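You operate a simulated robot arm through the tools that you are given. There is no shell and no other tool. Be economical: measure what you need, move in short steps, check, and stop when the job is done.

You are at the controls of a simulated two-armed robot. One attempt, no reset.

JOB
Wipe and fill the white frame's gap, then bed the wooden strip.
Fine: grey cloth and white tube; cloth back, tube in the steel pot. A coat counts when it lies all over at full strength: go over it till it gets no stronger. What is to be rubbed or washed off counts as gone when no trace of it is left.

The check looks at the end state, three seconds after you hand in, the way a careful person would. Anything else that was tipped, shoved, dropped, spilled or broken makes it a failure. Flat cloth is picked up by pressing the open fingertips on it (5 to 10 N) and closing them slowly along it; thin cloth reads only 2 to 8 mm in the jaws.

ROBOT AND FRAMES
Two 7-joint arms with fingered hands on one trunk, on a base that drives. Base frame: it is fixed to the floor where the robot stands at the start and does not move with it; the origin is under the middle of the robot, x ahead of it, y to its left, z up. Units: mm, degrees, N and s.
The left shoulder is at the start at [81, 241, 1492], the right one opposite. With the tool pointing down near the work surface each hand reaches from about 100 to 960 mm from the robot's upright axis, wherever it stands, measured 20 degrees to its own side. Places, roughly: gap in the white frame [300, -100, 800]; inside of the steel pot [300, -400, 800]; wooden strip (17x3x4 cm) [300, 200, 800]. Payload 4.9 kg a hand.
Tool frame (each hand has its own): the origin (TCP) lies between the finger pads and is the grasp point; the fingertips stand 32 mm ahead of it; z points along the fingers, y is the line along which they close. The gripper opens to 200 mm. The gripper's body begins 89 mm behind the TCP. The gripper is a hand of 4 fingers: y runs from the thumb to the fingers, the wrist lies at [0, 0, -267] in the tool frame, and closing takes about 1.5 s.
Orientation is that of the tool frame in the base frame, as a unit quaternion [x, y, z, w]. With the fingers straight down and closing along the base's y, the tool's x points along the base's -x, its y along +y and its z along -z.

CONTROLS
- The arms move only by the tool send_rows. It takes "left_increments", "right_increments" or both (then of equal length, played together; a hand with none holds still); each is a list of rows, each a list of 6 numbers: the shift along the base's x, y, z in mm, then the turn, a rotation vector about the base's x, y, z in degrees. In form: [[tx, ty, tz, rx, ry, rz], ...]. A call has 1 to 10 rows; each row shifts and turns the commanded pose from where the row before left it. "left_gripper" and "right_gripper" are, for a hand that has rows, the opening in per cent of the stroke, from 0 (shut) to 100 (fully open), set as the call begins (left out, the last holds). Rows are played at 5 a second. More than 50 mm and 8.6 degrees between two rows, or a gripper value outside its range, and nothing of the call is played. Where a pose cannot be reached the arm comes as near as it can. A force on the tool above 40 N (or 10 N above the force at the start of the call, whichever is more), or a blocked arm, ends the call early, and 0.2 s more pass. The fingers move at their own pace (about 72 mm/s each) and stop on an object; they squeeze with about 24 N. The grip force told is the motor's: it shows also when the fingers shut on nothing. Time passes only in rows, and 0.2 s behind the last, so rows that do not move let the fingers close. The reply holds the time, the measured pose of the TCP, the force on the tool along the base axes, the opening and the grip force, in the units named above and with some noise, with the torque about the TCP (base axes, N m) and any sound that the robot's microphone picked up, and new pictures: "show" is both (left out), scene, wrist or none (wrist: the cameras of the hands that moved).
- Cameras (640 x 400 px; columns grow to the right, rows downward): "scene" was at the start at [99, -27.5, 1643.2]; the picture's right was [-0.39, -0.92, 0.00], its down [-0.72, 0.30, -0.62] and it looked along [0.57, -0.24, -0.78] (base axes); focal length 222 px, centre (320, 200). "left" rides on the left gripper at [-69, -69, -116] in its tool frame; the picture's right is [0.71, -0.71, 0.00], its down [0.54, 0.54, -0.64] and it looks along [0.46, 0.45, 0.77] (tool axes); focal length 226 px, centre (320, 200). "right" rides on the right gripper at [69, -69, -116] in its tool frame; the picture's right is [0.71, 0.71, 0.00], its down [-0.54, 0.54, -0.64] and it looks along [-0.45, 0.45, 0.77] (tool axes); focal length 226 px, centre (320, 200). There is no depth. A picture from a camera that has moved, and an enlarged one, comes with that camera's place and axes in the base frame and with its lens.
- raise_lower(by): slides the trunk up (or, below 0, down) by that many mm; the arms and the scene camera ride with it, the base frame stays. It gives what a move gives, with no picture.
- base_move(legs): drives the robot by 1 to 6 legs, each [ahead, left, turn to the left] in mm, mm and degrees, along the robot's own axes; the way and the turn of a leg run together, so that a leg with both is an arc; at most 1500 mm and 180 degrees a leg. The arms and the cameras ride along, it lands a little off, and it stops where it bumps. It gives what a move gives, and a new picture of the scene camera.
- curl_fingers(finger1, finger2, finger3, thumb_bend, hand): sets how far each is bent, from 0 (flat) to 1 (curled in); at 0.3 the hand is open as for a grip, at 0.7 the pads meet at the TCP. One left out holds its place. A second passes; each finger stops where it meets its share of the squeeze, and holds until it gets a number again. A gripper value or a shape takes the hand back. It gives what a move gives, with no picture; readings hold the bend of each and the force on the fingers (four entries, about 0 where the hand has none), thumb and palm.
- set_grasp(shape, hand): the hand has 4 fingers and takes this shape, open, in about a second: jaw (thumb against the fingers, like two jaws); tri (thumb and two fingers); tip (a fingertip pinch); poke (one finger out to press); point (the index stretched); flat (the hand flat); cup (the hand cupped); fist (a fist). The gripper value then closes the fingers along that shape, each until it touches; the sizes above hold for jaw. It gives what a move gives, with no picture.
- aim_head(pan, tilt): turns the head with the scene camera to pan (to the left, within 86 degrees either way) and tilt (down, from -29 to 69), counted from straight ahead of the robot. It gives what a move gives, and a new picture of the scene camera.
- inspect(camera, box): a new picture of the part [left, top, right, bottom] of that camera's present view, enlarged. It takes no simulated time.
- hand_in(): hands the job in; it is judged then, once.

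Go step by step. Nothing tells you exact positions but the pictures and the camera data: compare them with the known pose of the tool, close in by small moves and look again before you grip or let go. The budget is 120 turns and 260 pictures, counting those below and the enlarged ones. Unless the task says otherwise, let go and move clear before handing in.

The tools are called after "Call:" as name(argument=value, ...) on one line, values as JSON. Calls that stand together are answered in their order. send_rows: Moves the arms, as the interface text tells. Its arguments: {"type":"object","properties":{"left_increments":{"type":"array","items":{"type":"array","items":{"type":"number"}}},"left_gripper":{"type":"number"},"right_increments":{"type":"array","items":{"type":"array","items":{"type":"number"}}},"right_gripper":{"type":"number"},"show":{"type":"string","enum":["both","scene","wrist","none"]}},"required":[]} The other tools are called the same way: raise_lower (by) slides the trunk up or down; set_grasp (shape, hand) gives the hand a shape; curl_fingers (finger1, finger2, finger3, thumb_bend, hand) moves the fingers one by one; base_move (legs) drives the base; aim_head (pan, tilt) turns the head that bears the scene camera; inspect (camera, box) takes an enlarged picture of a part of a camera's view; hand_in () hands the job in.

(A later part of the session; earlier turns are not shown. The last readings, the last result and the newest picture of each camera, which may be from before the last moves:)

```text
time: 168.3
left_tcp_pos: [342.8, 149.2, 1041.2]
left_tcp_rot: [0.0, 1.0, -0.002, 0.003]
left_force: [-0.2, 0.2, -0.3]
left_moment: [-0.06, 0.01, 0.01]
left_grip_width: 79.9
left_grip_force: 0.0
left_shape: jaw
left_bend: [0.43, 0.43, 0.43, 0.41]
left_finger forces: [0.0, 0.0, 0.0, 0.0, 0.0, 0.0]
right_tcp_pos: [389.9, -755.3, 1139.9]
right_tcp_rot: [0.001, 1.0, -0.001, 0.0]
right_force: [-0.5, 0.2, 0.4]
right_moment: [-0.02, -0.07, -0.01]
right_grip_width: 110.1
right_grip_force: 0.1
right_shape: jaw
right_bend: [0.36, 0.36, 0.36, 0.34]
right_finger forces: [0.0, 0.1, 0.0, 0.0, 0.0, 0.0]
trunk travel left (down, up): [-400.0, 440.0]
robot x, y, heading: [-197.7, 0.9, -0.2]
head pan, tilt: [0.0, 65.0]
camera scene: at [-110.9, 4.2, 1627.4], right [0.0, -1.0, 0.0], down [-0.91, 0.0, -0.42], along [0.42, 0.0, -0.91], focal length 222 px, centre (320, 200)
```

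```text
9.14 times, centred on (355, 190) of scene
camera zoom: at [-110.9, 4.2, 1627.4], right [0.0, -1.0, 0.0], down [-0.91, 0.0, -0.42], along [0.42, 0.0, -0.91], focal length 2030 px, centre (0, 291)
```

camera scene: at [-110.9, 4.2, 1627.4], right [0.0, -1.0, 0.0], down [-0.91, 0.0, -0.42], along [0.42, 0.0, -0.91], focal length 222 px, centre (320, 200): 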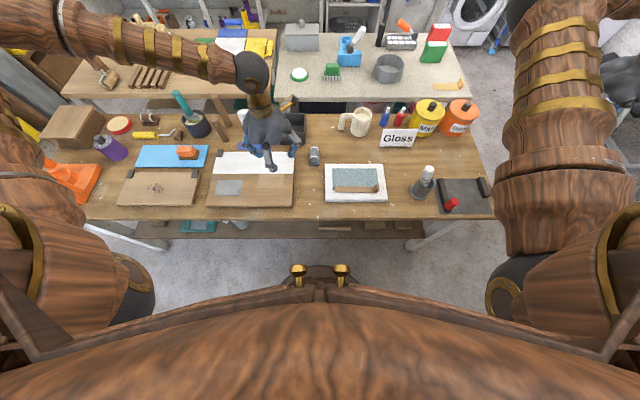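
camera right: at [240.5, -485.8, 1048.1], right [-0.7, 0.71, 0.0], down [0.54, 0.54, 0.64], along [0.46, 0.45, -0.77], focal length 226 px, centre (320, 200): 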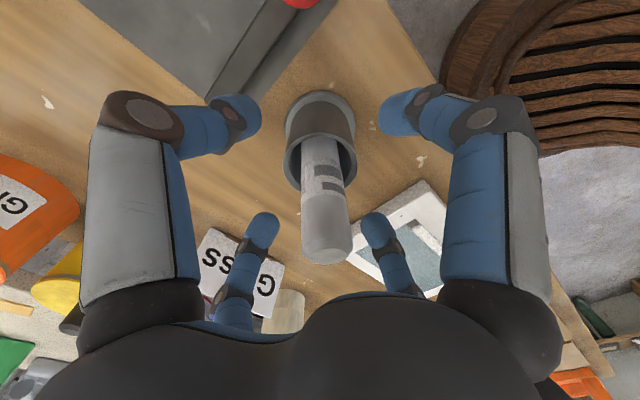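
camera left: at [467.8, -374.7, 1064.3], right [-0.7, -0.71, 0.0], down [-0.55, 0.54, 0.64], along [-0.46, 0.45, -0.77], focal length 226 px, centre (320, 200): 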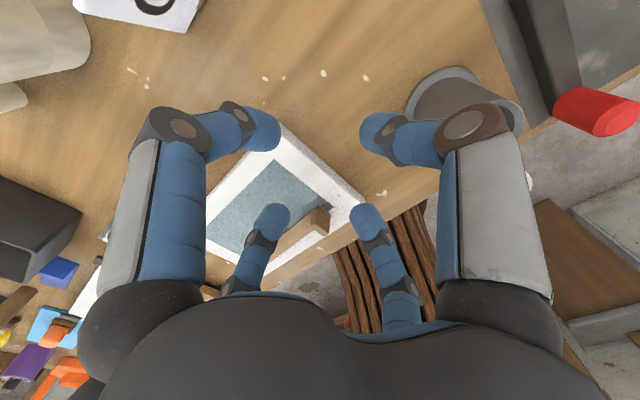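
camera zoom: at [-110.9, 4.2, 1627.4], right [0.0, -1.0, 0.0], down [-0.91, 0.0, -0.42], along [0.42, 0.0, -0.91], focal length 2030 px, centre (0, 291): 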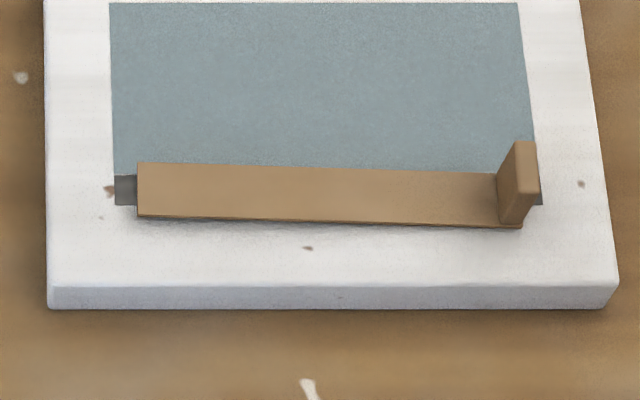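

The strip seems to have shifted slightly by itself since. I wait and watch it from another angle.

Call:
send_rows(left_increments=[[0, 0, 0, 0, 0, 0], [0, 0, 0, 0, 0, 0], [0, 0, 0, 0, 0, 0], [0, 0, 0, 0, 0, 0], [0, 0, 0, 0, 0, 0], [0, 0, 0, 0, 0, 0], [0, 0, 0, 0, 0, 0], [0, 0, 0, 0, 0, 0], [0, 0, 0, 0, 0, 0], [0, 0, 0, 0, 0, 0]], show="none")

Call:
inspect(camera="scene", box=[320, 175, 390, 205])

Call:
inspect(camera="scene", box=[326, 182, 350, 200])

Call:
inspect(camera="scene", box=[364, 182, 388, 200])

```text
time: 170.5
left_tcp_pos: [343.7, 148.5, 1040.6]
left_tcp_rot: [0.0, 1.0, -0.002, 0.002]
left_force: [-0.7, 0.0, 0.0]
left_moment: [-0.02, 0.02, 0.03]
left_grip_width: 79.7
left_grip_force: 0.1
left_shape: jaw
left_bend: [0.43, 0.43, 0.43, 0.41]
left_finger forces: [0.0, 0.1, 0.0, 0.0, 0.0, 0.0]
right_tcp_pos: [392.0, -756.3, 1138.8]
right_tcp_rot: [0.001, 1.0, 0.001, 0.0]
right_force: [0.5, 0.1, -0.8]
right_moment: [0.0, 0.0, 0.0]
right_grip_width: 109.8
right_grip_force: 0.2
right_shape: jaw
right_bend: [0.36, 0.36, 0.36, 0.34]
right_finger forces: [0.1, 0.1, 0.0, 0.1, 0.0, 0.0]
trunk travel left (down, up): [-400.0, 440.0]
robot x, y, heading: [-203.2, -1.0, 0.1]
head pan, tilt: [0.0, 65.0]
```

```text
9.14 times, centred on (355, 190) of scene
camera zoom: at [-109.6, 1.2, 1627.3], right [0.0, -1.0, 0.0], down [-0.91, 0.0, -0.42], along [0.42, 0.0, -0.91], focal length 2030 px, centre (0, 291)
```

zoom: 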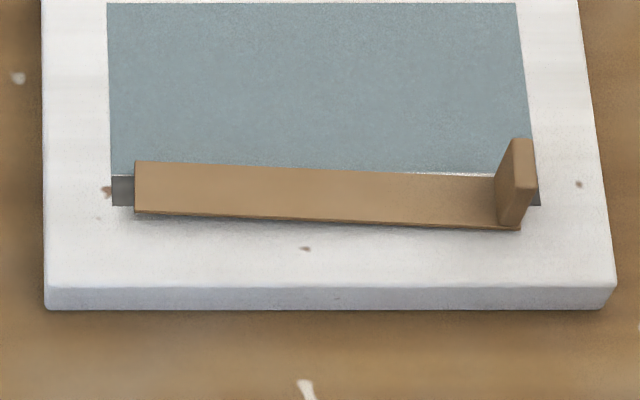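

```text
16.00 times, centred on (338, 191) of scene
camera zoom: at [-109.6, 1.2, 1627.3], right [0.0, -1.0, 0.0], down [-0.91, 0.0, -0.42], along [0.42, 0.0, -0.91], focal length 3553 px, centre (32, 344)
```

zoom: 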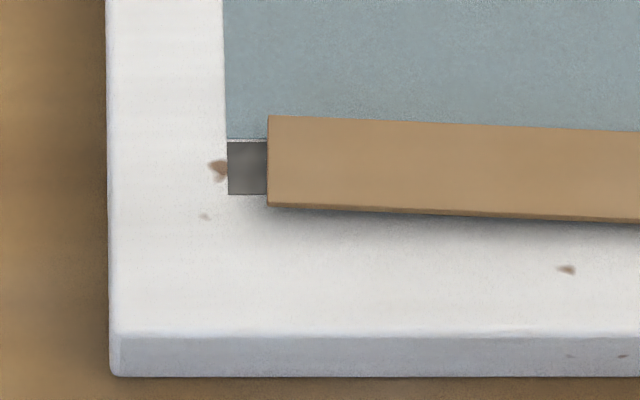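

```text
16.00 times, centred on (376, 191) of scene
camera zoom: at [-109.6, 1.2, 1627.3], right [0.0, -1.0, 0.0], down [-0.91, 0.0, -0.42], along [0.42, 0.0, -0.91], focal length 3553 px, centre (-576, 344)
```

zoom: 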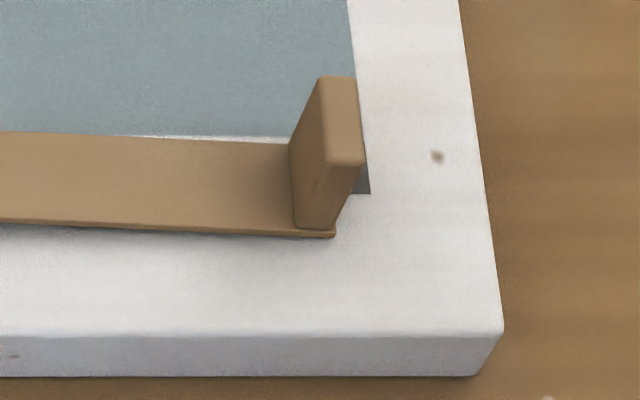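

The strip keeps turning slowly, as if its left end is lifted. I bring the left camera round for a lower view from the right.

Call:
send_rows(left_increments=[[10, -48, 0, 0, 0, 0], [10, -48, 0, 0, 0, 0], [10, -48, 0, 0, 0, 0], [10, -48, 0, 0, 0, 0], [10, -48, 0, 0, 0, 0], [10, -48, 0, 0, 0, 0], [10, -48, 0, 0, 0, 0], [10, -48, 0, 0, 0, 0], [0, -48, -10, 0, 0, 0], [0, -35, -35, 0, 0, 0]], show="none")

Call:
send_rows(left_increments=[[0, 0, -40, 0, 0, 0], [0, 0, -30, 0, 0, 0]], show="wrist")

Call:
inspect(camera="left", box=[220, 100, 400, 240])

Call:
inspect(camera="scene", box=[320, 175, 390, 205])

```text
time: 172.7
left_tcp_pos: [423.6, -320.5, 994.2]
left_tcp_rot: [-0.001, 1.0, 0.0, 0.003]
left_force: [0.0, -0.2, 0.1]
left_moment: [0.02, 0.0, 0.01]
left_grip_width: 80.0
left_grip_force: 0.1
left_shape: jaw
left_bend: [0.43, 0.43, 0.43, 0.41]
left_finger forces: [0.0, 0.1, 0.0, 0.1, 0.1, 0.1]
right_tcp_pos: [391.3, -758.6, 1135.9]
right_tcp_rot: [0.001, 1.0, 0.001, 0.001]
right_force: [0.1, -0.2, 0.0]
right_moment: [0.03, 0.0, 0.01]
right_grip_width: 109.5
right_grip_force: 0.0
right_shape: jaw
right_bend: [0.36, 0.36, 0.36, 0.34]
right_finger forces: [0.0, 0.0, 0.0, 0.0, 0.0, 0.0]
trunk travel left (down, up): [-400.0, 440.0]
robot x, y, heading: [-200.7, -0.2, 0.0]
head pan, tilt: [0.0, 65.0]
```

```text
time: 173.3
left_tcp_pos: [422.9, -319.8, 923.7]
left_tcp_rot: [-0.001, 1.0, -0.002, 0.002]
left_force: [0.0, 0.0, -1.4]
left_moment: [0.0, 0.05, 0.01]
left_grip_width: 79.9
left_grip_force: 0.1
left_shape: jaw
left_bend: [0.43, 0.43, 0.43, 0.41]
left_finger forces: [0.1, 0.1, 0.0, 0.0, 0.1, 0.1]
right_tcp_pos: [391.5, -757.6, 1137.7]
right_tcp_rot: [0.001, 1.0, 0.001, -0.001]
right_force: [0.0, -0.3, -0.1]
right_moment: [-0.03, 0.02, 0.04]
right_grip_width: 109.8
right_grip_force: 0.1
right_shape: jaw
right_bend: [0.36, 0.36, 0.36, 0.34]
right_finger forces: [0.0, 0.0, 0.0, 0.0, 0.1, 0.0]
trunk travel left (down, up): [-400.0, 440.0]
robot x, y, heading: [-199.6, -0.3, -0.1]
head pan, tilt: [0.0, 65.0]
camera left: at [491.3, -389.6, 1040.1], right [-0.71, -0.71, 0.0], down [-0.55, 0.54, 0.64], along [-0.45, 0.45, -0.77], focal length 226 px, centre (320, 200)
```

left: 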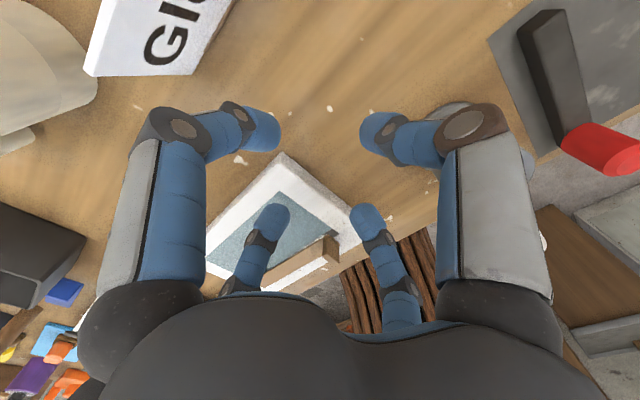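

```text
2.86 times, centred on (310, 170) of left
camera zoom: at [491.3, -389.6, 1040.1], right [-0.71, -0.71, 0.0], down [-0.55, 0.54, 0.64], along [-0.45, 0.45, -0.77], focal length 646 px, centre (349, 286)
```

zoom: 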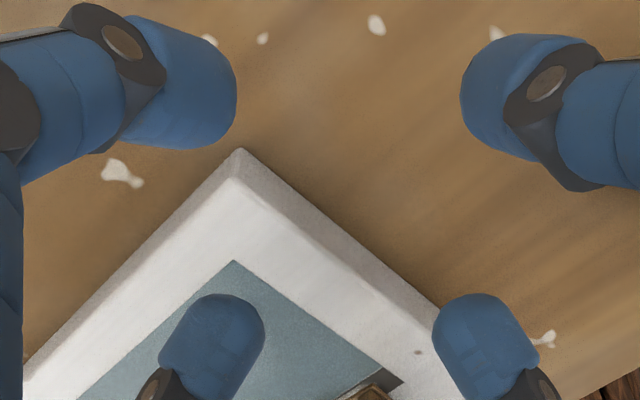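

```text
9.14 times, centred on (355, 190) of scene
camera zoom: at [-108.7, -0.5, 1627.3], right [0.0, -1.0, 0.0], down [-0.91, 0.0, -0.42], along [0.42, 0.0, -0.91], focal length 2030 px, centre (0, 291)
```

zoom: 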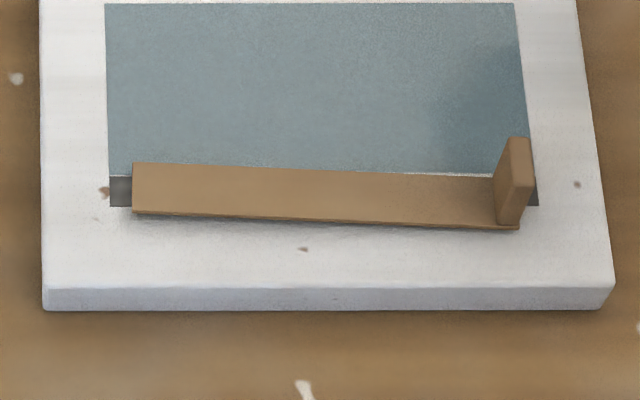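

The strip has come to rest again ~2.6° off: it creeps back on the wet filler. I'll grip it aligned once more, bring it true, and this time hold it pressed for a long while before releasing.

Call:
send_rows(left_increments=[[-39, 31, 0, 0, 0, -1.3], [-39, 31, 0, 0, 0, -1.3], [-39, 31, -6, 0, 0, 0], [0, 0, -20, 0, 0, 0], [0, 0, -19, 0, 0, 0], [0, 0, 0, 0, 0, 0]], left_gripper=40, show="none")

Call:
inspect(camera="left", box=[240, 120, 400, 240])

```text
refused: row 3 steps farther than a row can; nothing moved
```

```text
3.33 times, centred on (320, 180) of left
camera zoom: at [491.3, -389.6, 1040.1], right [-0.71, -0.71, 0.0], down [-0.55, 0.54, 0.64], along [-0.45, 0.45, -0.77], focal length 754 px, centre (320, 267)
```

zoom: 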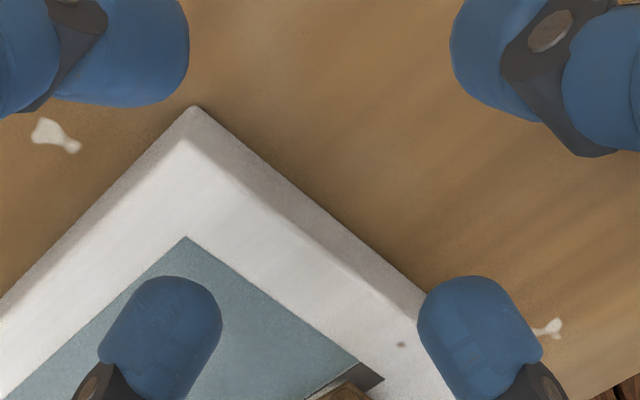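

Call:
send_rows(left_increments=[[-38, 30, 0, 0, 0, -1.3], [-38, 30, 0, 0, 0, -1.3], [-41, 27, 0, 0, 0, 0], [0, 6, -6, 0, 0, 0], [0, 0, -20, 0, 0, 0], [0, 0, -19, 0, 0, 0], [0, 0, 0, 0, 0, 0]], left_gripper=40, show="none")

Call:
inspect(camera="left", box=[240, 120, 400, 240])

```text
time: 174.9
left_tcp_pos: [306.0, -226.9, 879.2]
left_tcp_rot: [0.023, 1.0, -0.002, 0.004]
left_force: [-0.8, -0.1, 0.0]
left_moment: [0.01, 0.0, 0.01]
left_grip_width: 79.8
left_grip_force: 0.1
left_shape: jaw
left_bend: [0.43, 0.43, 0.43, 0.41]
left_finger forces: [0.0, 0.0, 0.0, 0.0, 0.0, 0.0]
right_tcp_pos: [391.0, -756.6, 1137.1]
right_tcp_rot: [0.001, 1.0, 0.0, 0.0]
right_force: [-0.1, 0.2, -0.6]
right_moment: [-0.02, 0.03, 0.03]
right_grip_width: 109.7
right_grip_force: 0.1
right_shape: jaw
right_bend: [0.36, 0.36, 0.36, 0.34]
right_finger forces: [0.1, 0.0, 0.0, 0.1, 0.0, 0.0]
trunk travel left (down, up): [-400.0, 440.0]
robot x, y, heading: [-199.3, -2.2, -0.2]
head pan, tilt: [0.0, 65.0]
```

```text
3.33 times, centred on (320, 180) of left
camera zoom: at [370.1, -298.4, 995.9], right [-0.74, -0.67, 0.0], down [-0.52, 0.57, 0.64], along [-0.43, 0.47, -0.77], focal length 754 px, centre (320, 267)
```

zoom: 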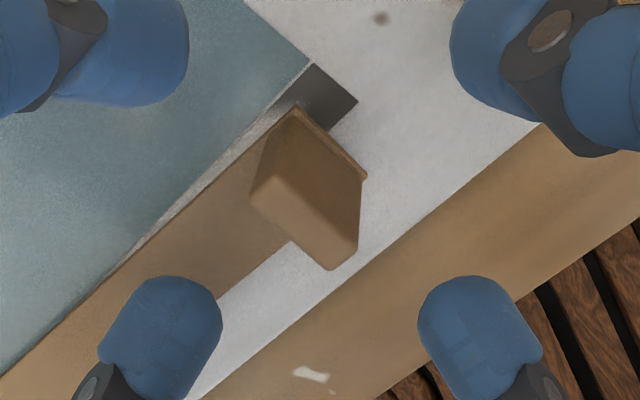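

The tab is ~4 mm further +x; I adjust and close.

Call:
send_rows(left_increments=[[4, 0, 0, 0, 0, 0], [0, 0, 0, 0, 0, 0]], left_gripper=40, show="none")

Call:
send_rows(left_increments=[[0, 0, 0, 0, 0, 0], [0, 0, 0, 0, 0, 0], [0, 0, 0, 0, 0, 0], [0, 0, 0, 0, 0, 0], [0, 0, 0, 0, 0, 0]], left_gripper=0, show="none")

Call:
inspect(camera="scene", box=[320, 170, 390, 210])

```text
time: 175.5
left_tcp_pos: [308.9, -225.7, 879.2]
left_tcp_rot: [0.023, 1.0, -0.002, 0.002]
left_force: [-0.2, 1.0, 0.9]
left_moment: [0.0, 0.0, -0.01]
left_grip_width: 80.0
left_grip_force: 0.0
left_shape: jaw
left_bend: [0.43, 0.43, 0.43, 0.41]
left_finger forces: [0.1, 0.0, 0.0, 0.0, 0.1, 0.0]
right_tcp_pos: [390.5, -756.7, 1137.0]
right_tcp_rot: [0.001, 1.0, 0.0, -0.001]
right_force: [-1.0, -0.1, -0.3]
right_moment: [0.05, -0.01, 0.03]
right_grip_width: 109.9
right_grip_force: 0.2
right_shape: jaw
right_bend: [0.36, 0.36, 0.36, 0.34]
right_finger forces: [0.0, 0.0, 0.0, 0.0, 0.1, 0.0]
trunk travel left (down, up): [-400.0, 440.0]
robot x, y, heading: [-197.7, -3.4, 0.1]
head pan, tilt: [0.0, 65.0]
```

```text
time: 176.7
left_tcp_pos: [311.1, -227.2, 879.1]
left_tcp_rot: [0.023, 1.0, -0.002, 0.002]
left_force: [-1.3, 0.1, -0.2]
left_moment: [0.02, 0.01, -0.01]
left_grip_width: 9.2
left_grip_force: 23.6
left_shape: jaw
left_bend: [0.76, 0.73, 0.62, 0.7]
left_finger forces: [21.2, 21.5, 20.9, 0.0, 21.0, 0.1]
right_tcp_pos: [390.7, -756.4, 1137.0]
right_tcp_rot: [0.0, 1.0, 0.0, 0.0]
right_force: [0.0, -0.1, -0.4]
right_moment: [-0.01, 0.0, 0.0]
right_grip_width: 109.7
right_grip_force: 0.0
right_shape: jaw
right_bend: [0.36, 0.36, 0.36, 0.34]
right_finger forces: [0.0, 0.1, 0.0, 0.0, 0.0, 0.0]
trunk travel left (down, up): [-400.0, 440.0]
robot x, y, heading: [-199.5, -2.8, 0.0]
head pan, tilt: [0.0, 65.0]
```

```text
9.14 times, centred on (355, 190) of scene
camera zoom: at [-109.7, 1.1, 1627.3], right [0.0, -1.0, 0.0], down [-0.91, 0.0, -0.42], along [0.42, 0.0, -0.91], focal length 2030 px, centre (0, 291)
```

zoom: 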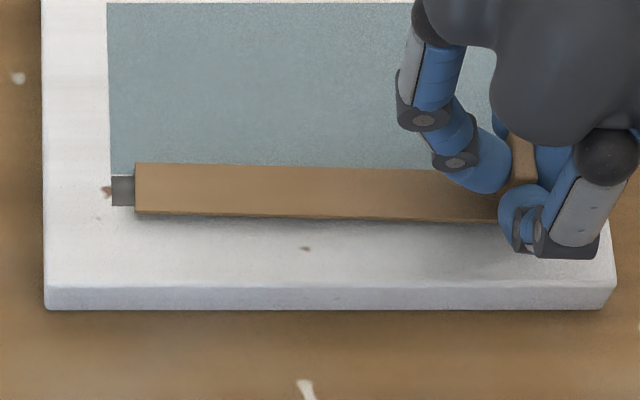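

Good. I bring the tab +4 mm in x with +2° yaw, lower to contact, and hold.

Call:
send_rows(left_increments=[[1.3, 0, 0, 0, 0, 0.7], [1.3, 0, 0, 0, 0, 0.7], [1.3, 0, 0, 0, 0, 0.6], [0, 0, -1, 0, 0, 0], [0, 0, -1, 0, 0, 0], [0, 0, -0.8, 0, 0, 0], [0, 0, -0.6, 0, 0, 0], [0, 0, 0, 0, 0, 0]], show="none")

Call:
inspect(camera="scene", box=[320, 170, 390, 210])

```text
time: 178.5
left_tcp_pos: [314.4, -225.6, 876.6]
left_tcp_rot: [0.005, 1.0, -0.002, 0.004]
left_force: [-1.2, 0.6, 9.3]
left_moment: [-0.01, -0.01, 0.03]
left_grip_width: 9.7
left_grip_force: 24.2
left_shape: jaw
left_bend: [0.76, 0.73, 0.62, 0.69]
left_finger forces: [22.4, 23.6, 22.5, 0.0, 23.0, 0.0]
right_tcp_pos: [390.9, -756.0, 1138.7]
right_tcp_rot: [0.001, 1.0, 0.0, 0.0]
right_force: [0.8, -0.8, 0.0]
right_moment: [0.01, 0.02, -0.02]
right_grip_width: 110.0
right_grip_force: 0.0
right_shape: jaw
right_bend: [0.36, 0.36, 0.36, 0.34]
right_finger forces: [0.0, 0.0, 0.1, 0.0, 0.0, 0.0]
trunk travel left (down, up): [-400.0, 440.0]
robot x, y, heading: [-204.3, 0.8, -0.1]
head pan, tilt: [0.0, 65.0]
```

```text
9.14 times, centred on (355, 190) of scene
camera zoom: at [-110.7, 1.5, 1627.5], right [0.0, -1.0, 0.0], down [-0.91, 0.0, -0.42], along [0.42, 0.0, -0.91], focal length 2030 px, centre (0, 291)
```

zoom: 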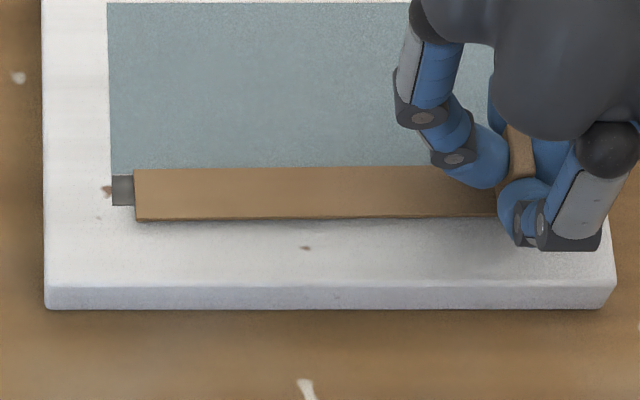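

I hold it here for several seconds.

Call:
send_rows(left_increments=[[0, 0, 0, 0, 0, 0], [0, 0, 0, 0, 0, 0], [0, 0, 0, 0, 0, 0], [0, 0, 0, 0, 0, 0], [0, 0, 0, 0, 0, 0], [0, 0, 0, 0, 0, 0], [0, 0, 0, 0, 0, 0], [0, 0, 0, 0, 0, 0], [0, 0, 0, 0, 0, 0], [0, 0, 0, 0, 0, 0]], show="none")

Call:
send_rows(left_increments=[[0, 0, 0, 0, 0, 0], [0, 0, 0, 0, 0, 0], [0, 0, 0, 0, 0, 0], [0, 0, 0, 0, 0, 0], [0, 0, 0, 0, 0, 0], [0, 0, 0, 0, 0, 0], [0, 0, 0, 0, 0, 0], [0, 0, 0, 0, 0, 0], [0, 0, 0, 0, 0, 0], [0, 0, 0, 0, 0, 0]], show="none")

Call:
send_rows(left_increments=[[0, 0, 0, 0, 0, 0], [0, 0, 0, 0, 0, 0], [0, 0, 0, 0, 0, 0], [0, 0, 0, 0, 0, 0], [0, 0, 0, 0, 0, 0], [0, 0, 0, 0, 0, 0], [0, 0, 0, 0, 0, 0], [0, 0, 0, 0, 0, 0], [0, 0, 0, 0, 0, 0], [0, 0, 0.6, 0, 0, 0]], show="none")

Call:
inspect(camera="scene", box=[320, 170, 390, 210])

Call:
send_rows(left_increments=[[0, 0, 0.5, 0, 0, 0], [0, 0, 4, 0, 0, 0], [0, 0, 8, 0, 0, 0], [0, 0, 15, 0, 0, 0], [0, 0, 20, 0, 0, 0]], left_gripper=40, show="none")

Call:
inspect(camera="scene", box=[320, 170, 390, 210])

```text
time: 180.7
left_tcp_pos: [314.4, -226.4, 876.5]
left_tcp_rot: [0.005, 1.0, -0.002, 0.003]
left_force: [-2.0, 0.4, 11.5]
left_moment: [-0.03, -0.04, 0.01]
left_grip_width: 9.4
left_grip_force: 24.6
left_shape: jaw
left_bend: [0.76, 0.73, 0.62, 0.69]
left_finger forces: [23.0, 23.8, 22.7, 0.0, 23.8, 0.0]
right_tcp_pos: [390.4, -756.0, 1138.3]
right_tcp_rot: [0.001, 1.0, 0.0, 0.0]
right_force: [0.2, -0.1, -0.3]
right_moment: [0.02, 0.0, 0.01]
right_grip_width: 109.8
right_grip_force: 0.0
right_shape: jaw
right_bend: [0.36, 0.36, 0.36, 0.34]
right_finger forces: [0.0, 0.0, 0.0, 0.0, 0.0, 0.1]
trunk travel left (down, up): [-400.0, 440.0]
robot x, y, heading: [-202.0, -4.8, 0.3]
head pan, tilt: [0.0, 65.0]
```

```text
time: 182.9
left_tcp_pos: [312.8, -226.1, 876.2]
left_tcp_rot: [0.005, 1.0, -0.002, 0.004]
left_force: [-1.7, -0.3, 11.4]
left_moment: [0.01, -0.03, 0.01]
left_grip_width: 9.6
left_grip_force: 24.3
left_shape: jaw
left_bend: [0.76, 0.73, 0.62, 0.69]
left_finger forces: [23.0, 23.7, 22.7, 0.0, 23.8, 0.0]
right_tcp_pos: [389.2, -757.1, 1138.3]
right_tcp_rot: [0.0, 1.0, 0.0, -0.001]
right_force: [0.0, 0.5, -0.1]
right_moment: [0.0, -0.02, -0.02]
right_grip_width: 109.7
right_grip_force: 0.1
right_shape: jaw
right_bend: [0.36, 0.36, 0.36, 0.34]
right_finger forces: [0.0, 0.0, 0.0, 0.1, 0.0, 0.0]
trunk travel left (down, up): [-400.0, 440.0]
robot x, y, heading: [-198.8, 3.6, 0.1]
head pan, tilt: [0.0, 65.0]
```

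```text
time: 185.1
left_tcp_pos: [313.8, -226.5, 876.8]
left_tcp_rot: [0.005, 1.0, -0.002, 0.003]
left_force: [-3.0, -1.1, 10.0]
left_moment: [-0.03, -0.01, -0.03]
left_grip_width: 9.5
left_grip_force: 24.4
left_shape: jaw
left_bend: [0.76, 0.73, 0.62, 0.69]
left_finger forces: [22.9, 23.5, 22.5, 0.0, 23.5, 0.0]
right_tcp_pos: [391.1, -756.5, 1138.8]
right_tcp_rot: [0.0, 1.0, 0.0, -0.002]
right_force: [0.2, -0.1, 0.4]
right_moment: [0.0, 0.0, -0.02]
right_grip_width: 110.0
right_grip_force: 0.0
right_shape: jaw
right_bend: [0.36, 0.36, 0.36, 0.34]
right_finger forces: [0.0, 0.0, 0.0, 0.1, 0.0, 0.1]
trunk travel left (down, up): [-400.0, 440.0]
robot x, y, heading: [-201.6, 2.9, -0.3]
head pan, tilt: [0.0, 65.0]
```

```text
9.14 times, centred on (355, 190) of scene
camera zoom: at [-110.6, 1.3, 1627.3], right [0.0, -1.0, 0.0], down [-0.91, 0.0, -0.42], along [0.42, 0.0, -0.91], focal length 2030 px, centre (0, 291)
```

zoom: 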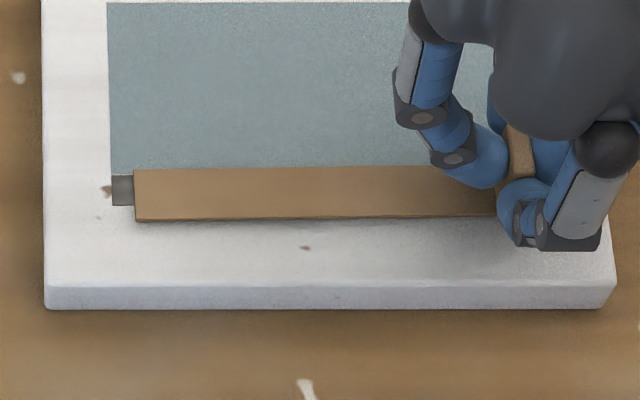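

```text
time: 186.3
left_tcp_pos: [313.3, -225.6, 924.0]
left_tcp_rot: [0.005, 1.0, -0.002, 0.004]
left_force: [-0.4, -0.8, 0.6]
left_moment: [-0.01, -0.01, 0.03]
left_grip_width: 79.7
left_grip_force: 0.1
left_shape: jaw
left_bend: [0.43, 0.43, 0.43, 0.41]
left_finger forces: [0.1, 0.0, 0.1, 0.0, 0.1, 0.1]
right_tcp_pos: [391.5, -755.5, 1138.0]
right_tcp_rot: [0.001, 1.0, 0.0, 0.001]
right_force: [0.3, -0.1, -0.7]
right_moment: [0.0, 0.03, 0.03]
right_grip_width: 109.7
right_grip_force: 0.1
right_shape: jaw
right_bend: [0.36, 0.36, 0.36, 0.34]
right_finger forces: [0.0, 0.0, 0.0, 0.0, 0.0, 0.0]
trunk travel left (down, up): [-400.0, 440.0]
robot x, y, heading: [-198.2, -0.0, -0.1]
head pan, tilt: [0.0, 65.0]
```

```text
9.14 times, centred on (355, 190) of scene
camera zoom: at [-110.2, 1.3, 1627.3], right [0.0, -1.0, 0.0], down [-0.91, 0.0, -0.42], along [0.42, 0.0, -0.91], focal length 2030 px, centre (0, 291)
```

zoom: 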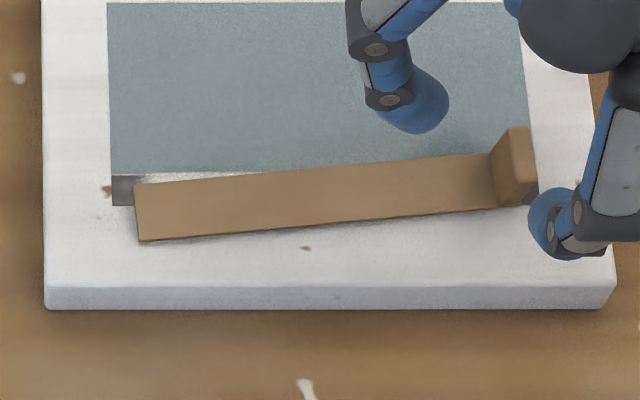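

After release it swung to ~+5°. I watch how it settles before touching it again.

Call:
send_rows(left_increments=[[0, 0, 10, 0, 0, 0], [0, 0, 0, 0, 0, 0], [0, 0, 0, 0, 0, 0], [0, 0, 0, 0, 0, 0], [0, 0, 0, 0, 0, 0], [0, 0, 0, 0, 0, 0], [0, 0, 0, 0, 0, 0], [0, 0, 0, 0, 0, 0]], show="none")

Call:
inspect(camera="scene", box=[320, 170, 390, 210])

Call:
send_rows(left_increments=[[0, 0, 0, 0, 0, 0], [0, 0, 0, 0, 0, 0], [0, 0, 0, 0, 0, 0], [0, 0, 0, 0, 0, 0], [0, 0, 0, 0, 0, 0], [0, 0, 0, 0, 0, 0], [0, 0, 0, 0, 0, 0], [0, 0, 0, 0, 0, 0], [0, 0, 0, 0, 0, 0], [0, 0, 0, 0, 0, 0]], show="none")

Call:
inspect(camera="scene", box=[320, 170, 390, 210])

```text
time: 188.1
left_tcp_pos: [314.1, -226.6, 933.7]
left_tcp_rot: [0.005, 1.0, -0.002, 0.003]
left_force: [-0.2, -0.3, -0.5]
left_moment: [-0.01, -0.01, 0.01]
left_grip_width: 79.6
left_grip_force: 0.1
left_shape: jaw
left_bend: [0.43, 0.43, 0.43, 0.41]
left_finger forces: [0.0, 0.1, 0.0, 0.1, 0.0, 0.0]
right_tcp_pos: [391.9, -757.5, 1137.6]
right_tcp_rot: [0.001, 1.0, -0.001, 0.0]
right_force: [0.0, -0.7, -0.1]
right_moment: [-0.02, 0.05, 0.01]
right_grip_width: 109.6
right_grip_force: 0.0
right_shape: jaw
right_bend: [0.36, 0.36, 0.36, 0.34]
right_finger forces: [0.0, 0.0, 0.0, 0.1, 0.1, 0.1]
trunk travel left (down, up): [-400.0, 440.0]
robot x, y, heading: [-198.6, -0.7, -0.2]
head pan, tilt: [0.0, 65.0]
```

```text
9.14 times, centred on (355, 190) of scene
camera zoom: at [-109.6, 1.1, 1627.3], right [0.0, -1.0, 0.0], down [-0.91, 0.0, -0.42], along [0.42, 0.0, -0.91], focal length 2030 px, centre (0, 291)
```

zoom: 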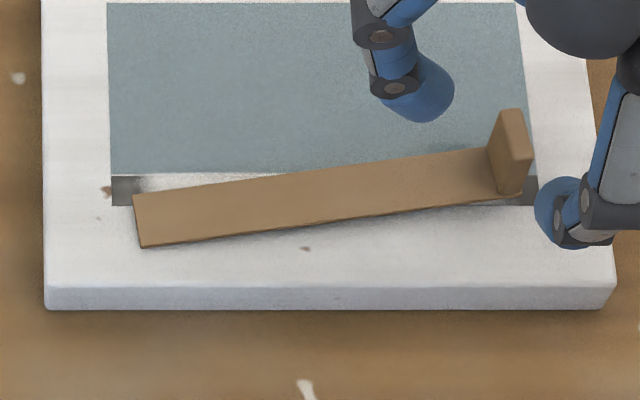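

```text
time: 190.3
left_tcp_pos: [313.6, -227.0, 934.3]
left_tcp_rot: [0.006, 1.0, -0.001, 0.003]
left_force: [-0.5, -0.3, -0.4]
left_moment: [-0.02, -0.01, -0.04]
left_grip_width: 79.6
left_grip_force: 0.0
left_shape: jaw
left_bend: [0.43, 0.43, 0.43, 0.41]
left_finger forces: [0.0, 0.1, 0.0, 0.0, 0.0, 0.1]
right_tcp_pos: [391.8, -757.6, 1137.4]
right_tcp_rot: [0.002, 1.0, 0.0, 0.0]
right_force: [-0.7, 0.5, -0.4]
right_moment: [0.02, 0.02, 0.02]
right_grip_width: 110.0
right_grip_force: 0.1
right_shape: jaw
right_bend: [0.36, 0.36, 0.36, 0.34]
right_finger forces: [0.0, 0.0, 0.0, 0.0, 0.1, 0.0]
trunk travel left (down, up): [-400.0, 440.0]
robot x, y, heading: [-199.6, 0.4, 0.2]
head pan, tilt: [0.0, 65.0]
```

```text
9.14 times, centred on (355, 190) of scene
camera zoom: at [-109.6, 1.1, 1627.3], right [0.0, -1.0, 0.0], down [-0.91, 0.0, -0.42], along [0.42, 0.0, -0.91], focal length 2030 px, centre (0, 291)
```

zoom: 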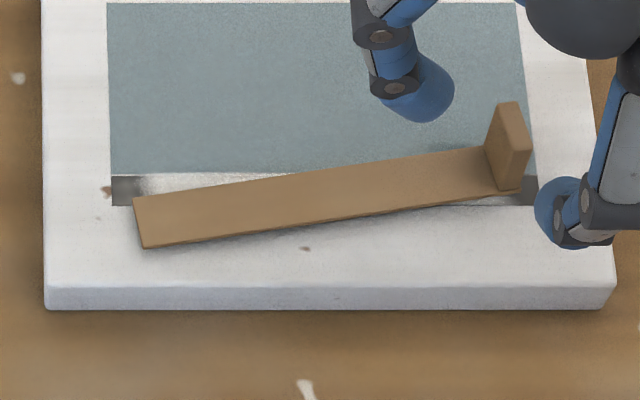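

It drifts slowly on the slippery filler after each release kick, so the release must be very gradual. I re-grip with the hand turned +8°, turn the strip straight, move it to the centred pose and hold.

Call:
send_rows(left_increments=[[5.7, 0, 0, 0, 0, 4.3], [5.7, 1, 0, 0, 0, 4.3], [0, 0, -20, 0, 0, 0], [0, 0, -20, 0, 0, 0], [0, 0, -15, 0, 0, 0], [0, 0, 0, 0, 0, 0]], left_gripper=40, show="none")

Call:
send_rows(left_increments=[[0, 0, 0, 0, 0, 0], [0, 0, 0, 0, 0, 0], [0, 0, 0, 0, 0, 0], [0, 0, 0, 0, 0, 0], [0, 0, 0, 0, 0, 0], [0, 0, 0, 0, 0, 0]], left_gripper=0, show="none")

Call:
send_rows(left_increments=[[-1.3, 0, 0, 0, 0, -1.2], [-1.3, 0, 0, 0, 0, -1.2], [-1.3, 0, 0, 0, 0, -1.2], [-1.3, 0, 0, 0, 0, -1.2], [-1.3, 0, 0, 0, 0, -1.2], [-1.3, 0, 0, 0, 0, -1.2], [-1, 0, 0, 0, 0, -1.2], [0, 0, 0, 0, 0, 0], [0, 0, -1, 0, 0, 0], [0, 0, 0, 0, 0, 0]], show="none")

Call:
inspect(camera="scene", box=[320, 170, 390, 210])

```text
time: 191.7
left_tcp_pos: [324.6, -224.7, 878.3]
left_tcp_rot: [-0.07, 0.998, -0.001, 0.003]
left_force: [-0.4, -0.4, -0.1]
left_moment: [0.0, 0.0, 0.03]
left_grip_width: 79.6
left_grip_force: 0.0
left_shape: jaw
left_bend: [0.43, 0.43, 0.43, 0.41]
left_finger forces: [0.0, 0.0, 0.0, 0.1, 0.0, 0.0]
right_tcp_pos: [391.3, -756.9, 1137.5]
right_tcp_rot: [0.0, 1.0, 0.001, 0.0]
right_force: [0.3, 0.1, 0.3]
right_moment: [-0.02, -0.01, -0.03]
right_grip_width: 109.9
right_grip_force: 0.1
right_shape: jaw
right_bend: [0.36, 0.36, 0.36, 0.34]
right_finger forces: [0.0, 0.1, 0.0, 0.0, 0.0, 0.0]
trunk travel left (down, up): [-400.0, 440.0]
robot x, y, heading: [-199.2, -0.2, -0.2]
head pan, tilt: [0.0, 65.0]
```

```text
time: 193.1
left_tcp_pos: [325.9, -225.2, 880.0]
left_tcp_rot: [-0.07, 0.998, -0.002, 0.003]
left_force: [-0.3, -0.2, -0.4]
left_moment: [0.02, 0.0, 0.0]
left_grip_width: 9.2
left_grip_force: 24.6
left_shape: jaw
left_bend: [0.76, 0.73, 0.62, 0.7]
left_finger forces: [21.3, 21.6, 21.3, 0.1, 21.0, 0.0]
right_tcp_pos: [390.6, -757.7, 1137.2]
right_tcp_rot: [0.001, 1.0, 0.0, 0.001]
right_force: [-0.2, 0.1, 0.4]
right_moment: [0.03, -0.01, -0.03]
right_grip_width: 109.7
right_grip_force: 0.1
right_shape: jaw
right_bend: [0.36, 0.36, 0.36, 0.34]
right_finger forces: [0.0, 0.0, 0.0, 0.1, 0.0, 0.1]
trunk travel left (down, up): [-400.0, 440.0]
robot x, y, heading: [-201.2, -1.7, -0.2]
head pan, tilt: [0.0, 65.0]
```

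```text
time: 195.3
left_tcp_pos: [316.5, -225.6, 878.6]
left_tcp_rot: [0.003, 1.0, -0.002, 0.003]
left_force: [-1.8, -0.4, 1.6]
left_moment: [0.01, 0.0, 0.06]
left_grip_width: 9.0
left_grip_force: 24.3
left_shape: jaw
left_bend: [0.76, 0.73, 0.62, 0.7]
left_finger forces: [21.2, 21.7, 22.0, 0.0, 21.3, 0.0]
right_tcp_pos: [391.1, -756.7, 1137.9]
right_tcp_rot: [0.001, 1.0, 0.0, 0.001]
right_force: [0.8, 0.5, 0.2]
right_moment: [0.04, 0.01, -0.02]
right_grip_width: 109.7
right_grip_force: 0.0
right_shape: jaw
right_bend: [0.36, 0.36, 0.36, 0.34]
right_finger forces: [0.0, 0.1, 0.0, 0.1, 0.1, 0.1]
trunk travel left (down, up): [-400.0, 440.0]
robot x, y, heading: [-201.4, 0.6, -0.3]
head pan, tilt: [0.0, 65.0]
```

```text
9.14 times, centred on (355, 190) of scene
camera zoom: at [-109.8, 1.0, 1627.3], right [0.0, -1.0, 0.0], down [-0.91, 0.0, -0.42], along [0.42, 0.0, -0.91], focal length 2030 px, centre (0, 291)
```

zoom: 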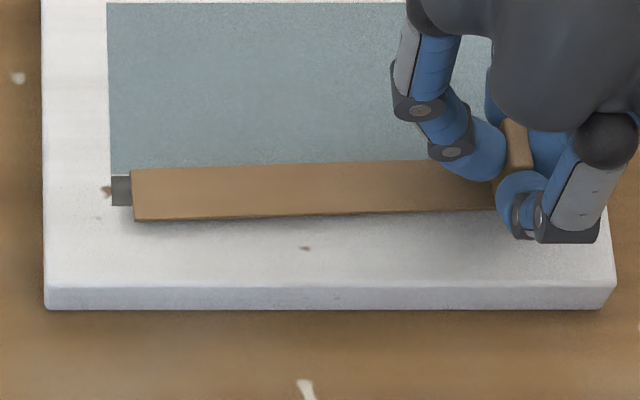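

I make a last small correction, lower to light contact, hold, and then open the hand in very small steps.

Call:
send_rows(left_increments=[[-0.8, 0, 0, 0, 0, -0.5], [-0.7, 0, 0, 0, 0, -0.5], [0, 0, -0.8, 0, 0, 0], [0, 0, -0.7, 0, 0, 0], [0, 0, 0, 0, 0, 0], [0, 0, 0, 0, 0, 0], [0, 0, 0, 0, 0, 0], [0, 0, 0, 0, 0, 0], [0, 0, 0, 0, 0, 0], [0, 0, 0, 0, 0, 0]], show="none")

Call:
send_rows(left_increments=[[0, 0, 0, 0, 0, 0], [0, 0, 0, 0, 0, 0], [0, 0, 0, 0, 0, 0], [0, 0, 0, 0, 0, 0], [0, 0, 0, 0, 0, 0], [0, 0, 0, 0, 0, 0]], left_gripper=4, show="none")

Call:
inspect(camera="scene", box=[320, 170, 390, 210])

Call:
send_rows(left_increments=[[0, 0, 0, 0, 0, 0], [0, 0, 0, 0, 0, 0], [0, 0, 0, 0, 0, 0]], left_gripper=5, show="none")

Call:
send_rows(left_increments=[[0, 0, 0, 0, 0, 0], [0, 0, 0, 0, 0, 0], [0, 0, 0, 0, 0, 0]], left_gripper=6, show="none")

Call:
inspect(camera="scene", box=[320, 170, 390, 210])

```text
time: 197.5
left_tcp_pos: [315.3, -227.0, 876.9]
left_tcp_rot: [0.012, 1.0, -0.002, 0.004]
left_force: [-1.2, -0.2, 7.7]
left_moment: [0.0, 0.03, 0.04]
left_grip_width: 9.3
left_grip_force: 23.8
left_shape: jaw
left_bend: [0.76, 0.73, 0.62, 0.7]
left_finger forces: [22.8, 23.2, 22.8, 0.0, 22.9, 0.0]
right_tcp_pos: [390.0, -756.4, 1139.0]
right_tcp_rot: [0.0, 1.0, 0.001, 0.001]
right_force: [0.1, 0.5, -0.2]
right_moment: [-0.03, -0.02, -0.03]
right_grip_width: 110.2
right_grip_force: 0.1
right_shape: jaw
right_bend: [0.36, 0.36, 0.36, 0.34]
right_finger forces: [0.0, 0.0, 0.1, 0.0, 0.0, 0.1]
trunk travel left (down, up): [-400.0, 440.0]
robot x, y, heading: [-199.7, -2.5, -0.1]
head pan, tilt: [0.0, 65.0]
```

```text
time: 198.9
left_tcp_pos: [314.3, -226.0, 877.0]
left_tcp_rot: [0.012, 1.0, -0.002, 0.003]
left_force: [-2.0, -1.2, 8.3]
left_moment: [0.04, -0.01, 0.06]
left_grip_width: 9.4
left_grip_force: 23.4
left_shape: jaw
left_bend: [0.76, 0.73, 0.62, 0.7]
left_finger forces: [22.9, 23.2, 22.8, 0.0, 23.1, 0.1]
right_tcp_pos: [390.7, -756.0, 1138.0]
right_tcp_rot: [0.001, 1.0, -0.001, 0.001]
right_force: [0.1, -0.2, 0.4]
right_moment: [-0.02, -0.03, -0.01]
right_grip_width: 109.7
right_grip_force: 0.0
right_shape: jaw
right_bend: [0.36, 0.36, 0.36, 0.34]
right_finger forces: [0.0, 0.0, 0.1, 0.0, 0.0, 0.1]
trunk travel left (down, up): [-400.0, 440.0]
robot x, y, heading: [-198.7, 2.7, -0.2]
head pan, tilt: [0.0, 65.0]
```

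```text
9.14 times, centred on (355, 190) of scene
camera zoom: at [-110.6, 1.3, 1627.4], right [0.0, -1.0, 0.0], down [-0.91, 0.0, -0.42], along [0.42, 0.0, -0.91], focal length 2030 px, centre (0, 291)
```

zoom: 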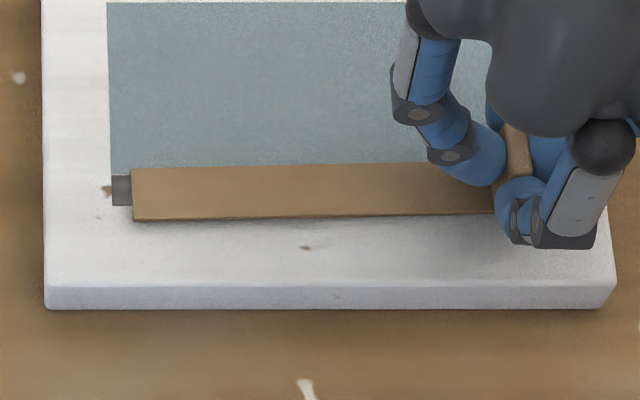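

```text
time: 199.7
left_tcp_pos: [315.4, -225.5, 876.7]
left_tcp_rot: [0.013, 1.0, -0.002, 0.003]
left_force: [-1.4, -0.5, 4.7]
left_moment: [0.01, 0.02, 0.02]
left_grip_width: 10.2
left_grip_force: 0.1
left_shape: jaw
left_bend: [0.64, 0.73, 0.63, 0.66]
left_finger forces: [4.1, 0.6, 5.2, 0.0, 0.0, 0.0]
right_tcp_pos: [391.6, -755.9, 1137.7]
right_tcp_rot: [0.001, 1.0, 0.001, 0.001]
right_force: [0.0, -0.3, -0.6]
right_moment: [-0.02, 0.01, 0.0]
right_grip_width: 109.5
right_grip_force: 0.1
right_shape: jaw
right_bend: [0.36, 0.36, 0.36, 0.34]
right_finger forces: [0.0, 0.0, 0.0, 0.0, 0.0, 0.1]
trunk travel left (down, up): [-400.0, 440.0]
robot x, y, heading: [-201.1, -0.6, 0.1]
head pan, tilt: [0.0, 65.0]
```

```text
time: 200.5
left_tcp_pos: [315.6, -224.6, 876.7]
left_tcp_rot: [0.013, 1.0, -0.002, 0.003]
left_force: [-2.0, -0.2, 3.2]
left_moment: [-0.07, 0.08, 0.0]
left_grip_width: 12.1
left_grip_force: 0.0
left_shape: jaw
left_bend: [0.63, 0.65, 0.63, 0.65]
left_finger forces: [3.2, 0.1, 4.7, 0.1, 0.0, 0.1]
right_tcp_pos: [392.5, -756.9, 1137.5]
right_tcp_rot: [0.001, 1.0, 0.001, 0.0]
right_force: [-0.5, -0.4, 0.2]
right_moment: [0.0, -0.05, 0.02]
right_grip_width: 110.0
right_grip_force: 0.0
right_shape: jaw
right_bend: [0.36, 0.36, 0.36, 0.34]
right_finger forces: [0.0, 0.0, 0.0, 0.0, 0.0, 0.0]
trunk travel left (down, up): [-400.0, 440.0]
robot x, y, heading: [-197.0, -1.1, 0.2]
head pan, tilt: [0.0, 65.0]
```

```text
9.14 times, centred on (355, 190) of scene
camera zoom: at [-109.9, 1.1, 1627.3], right [0.0, -1.0, 0.0], down [-0.91, 0.0, -0.42], along [0.42, 0.0, -0.91], focal length 2030 px, centre (0, 291)
```

zoom: 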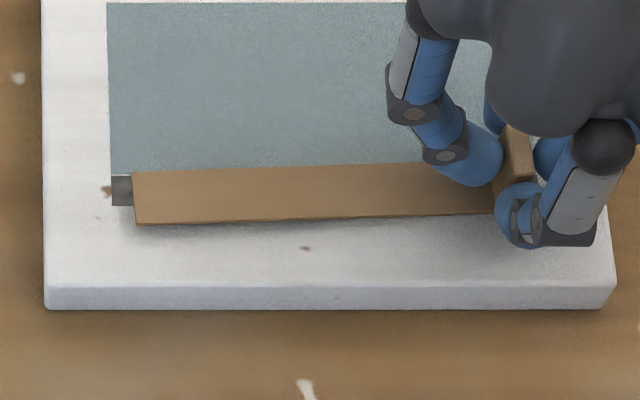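

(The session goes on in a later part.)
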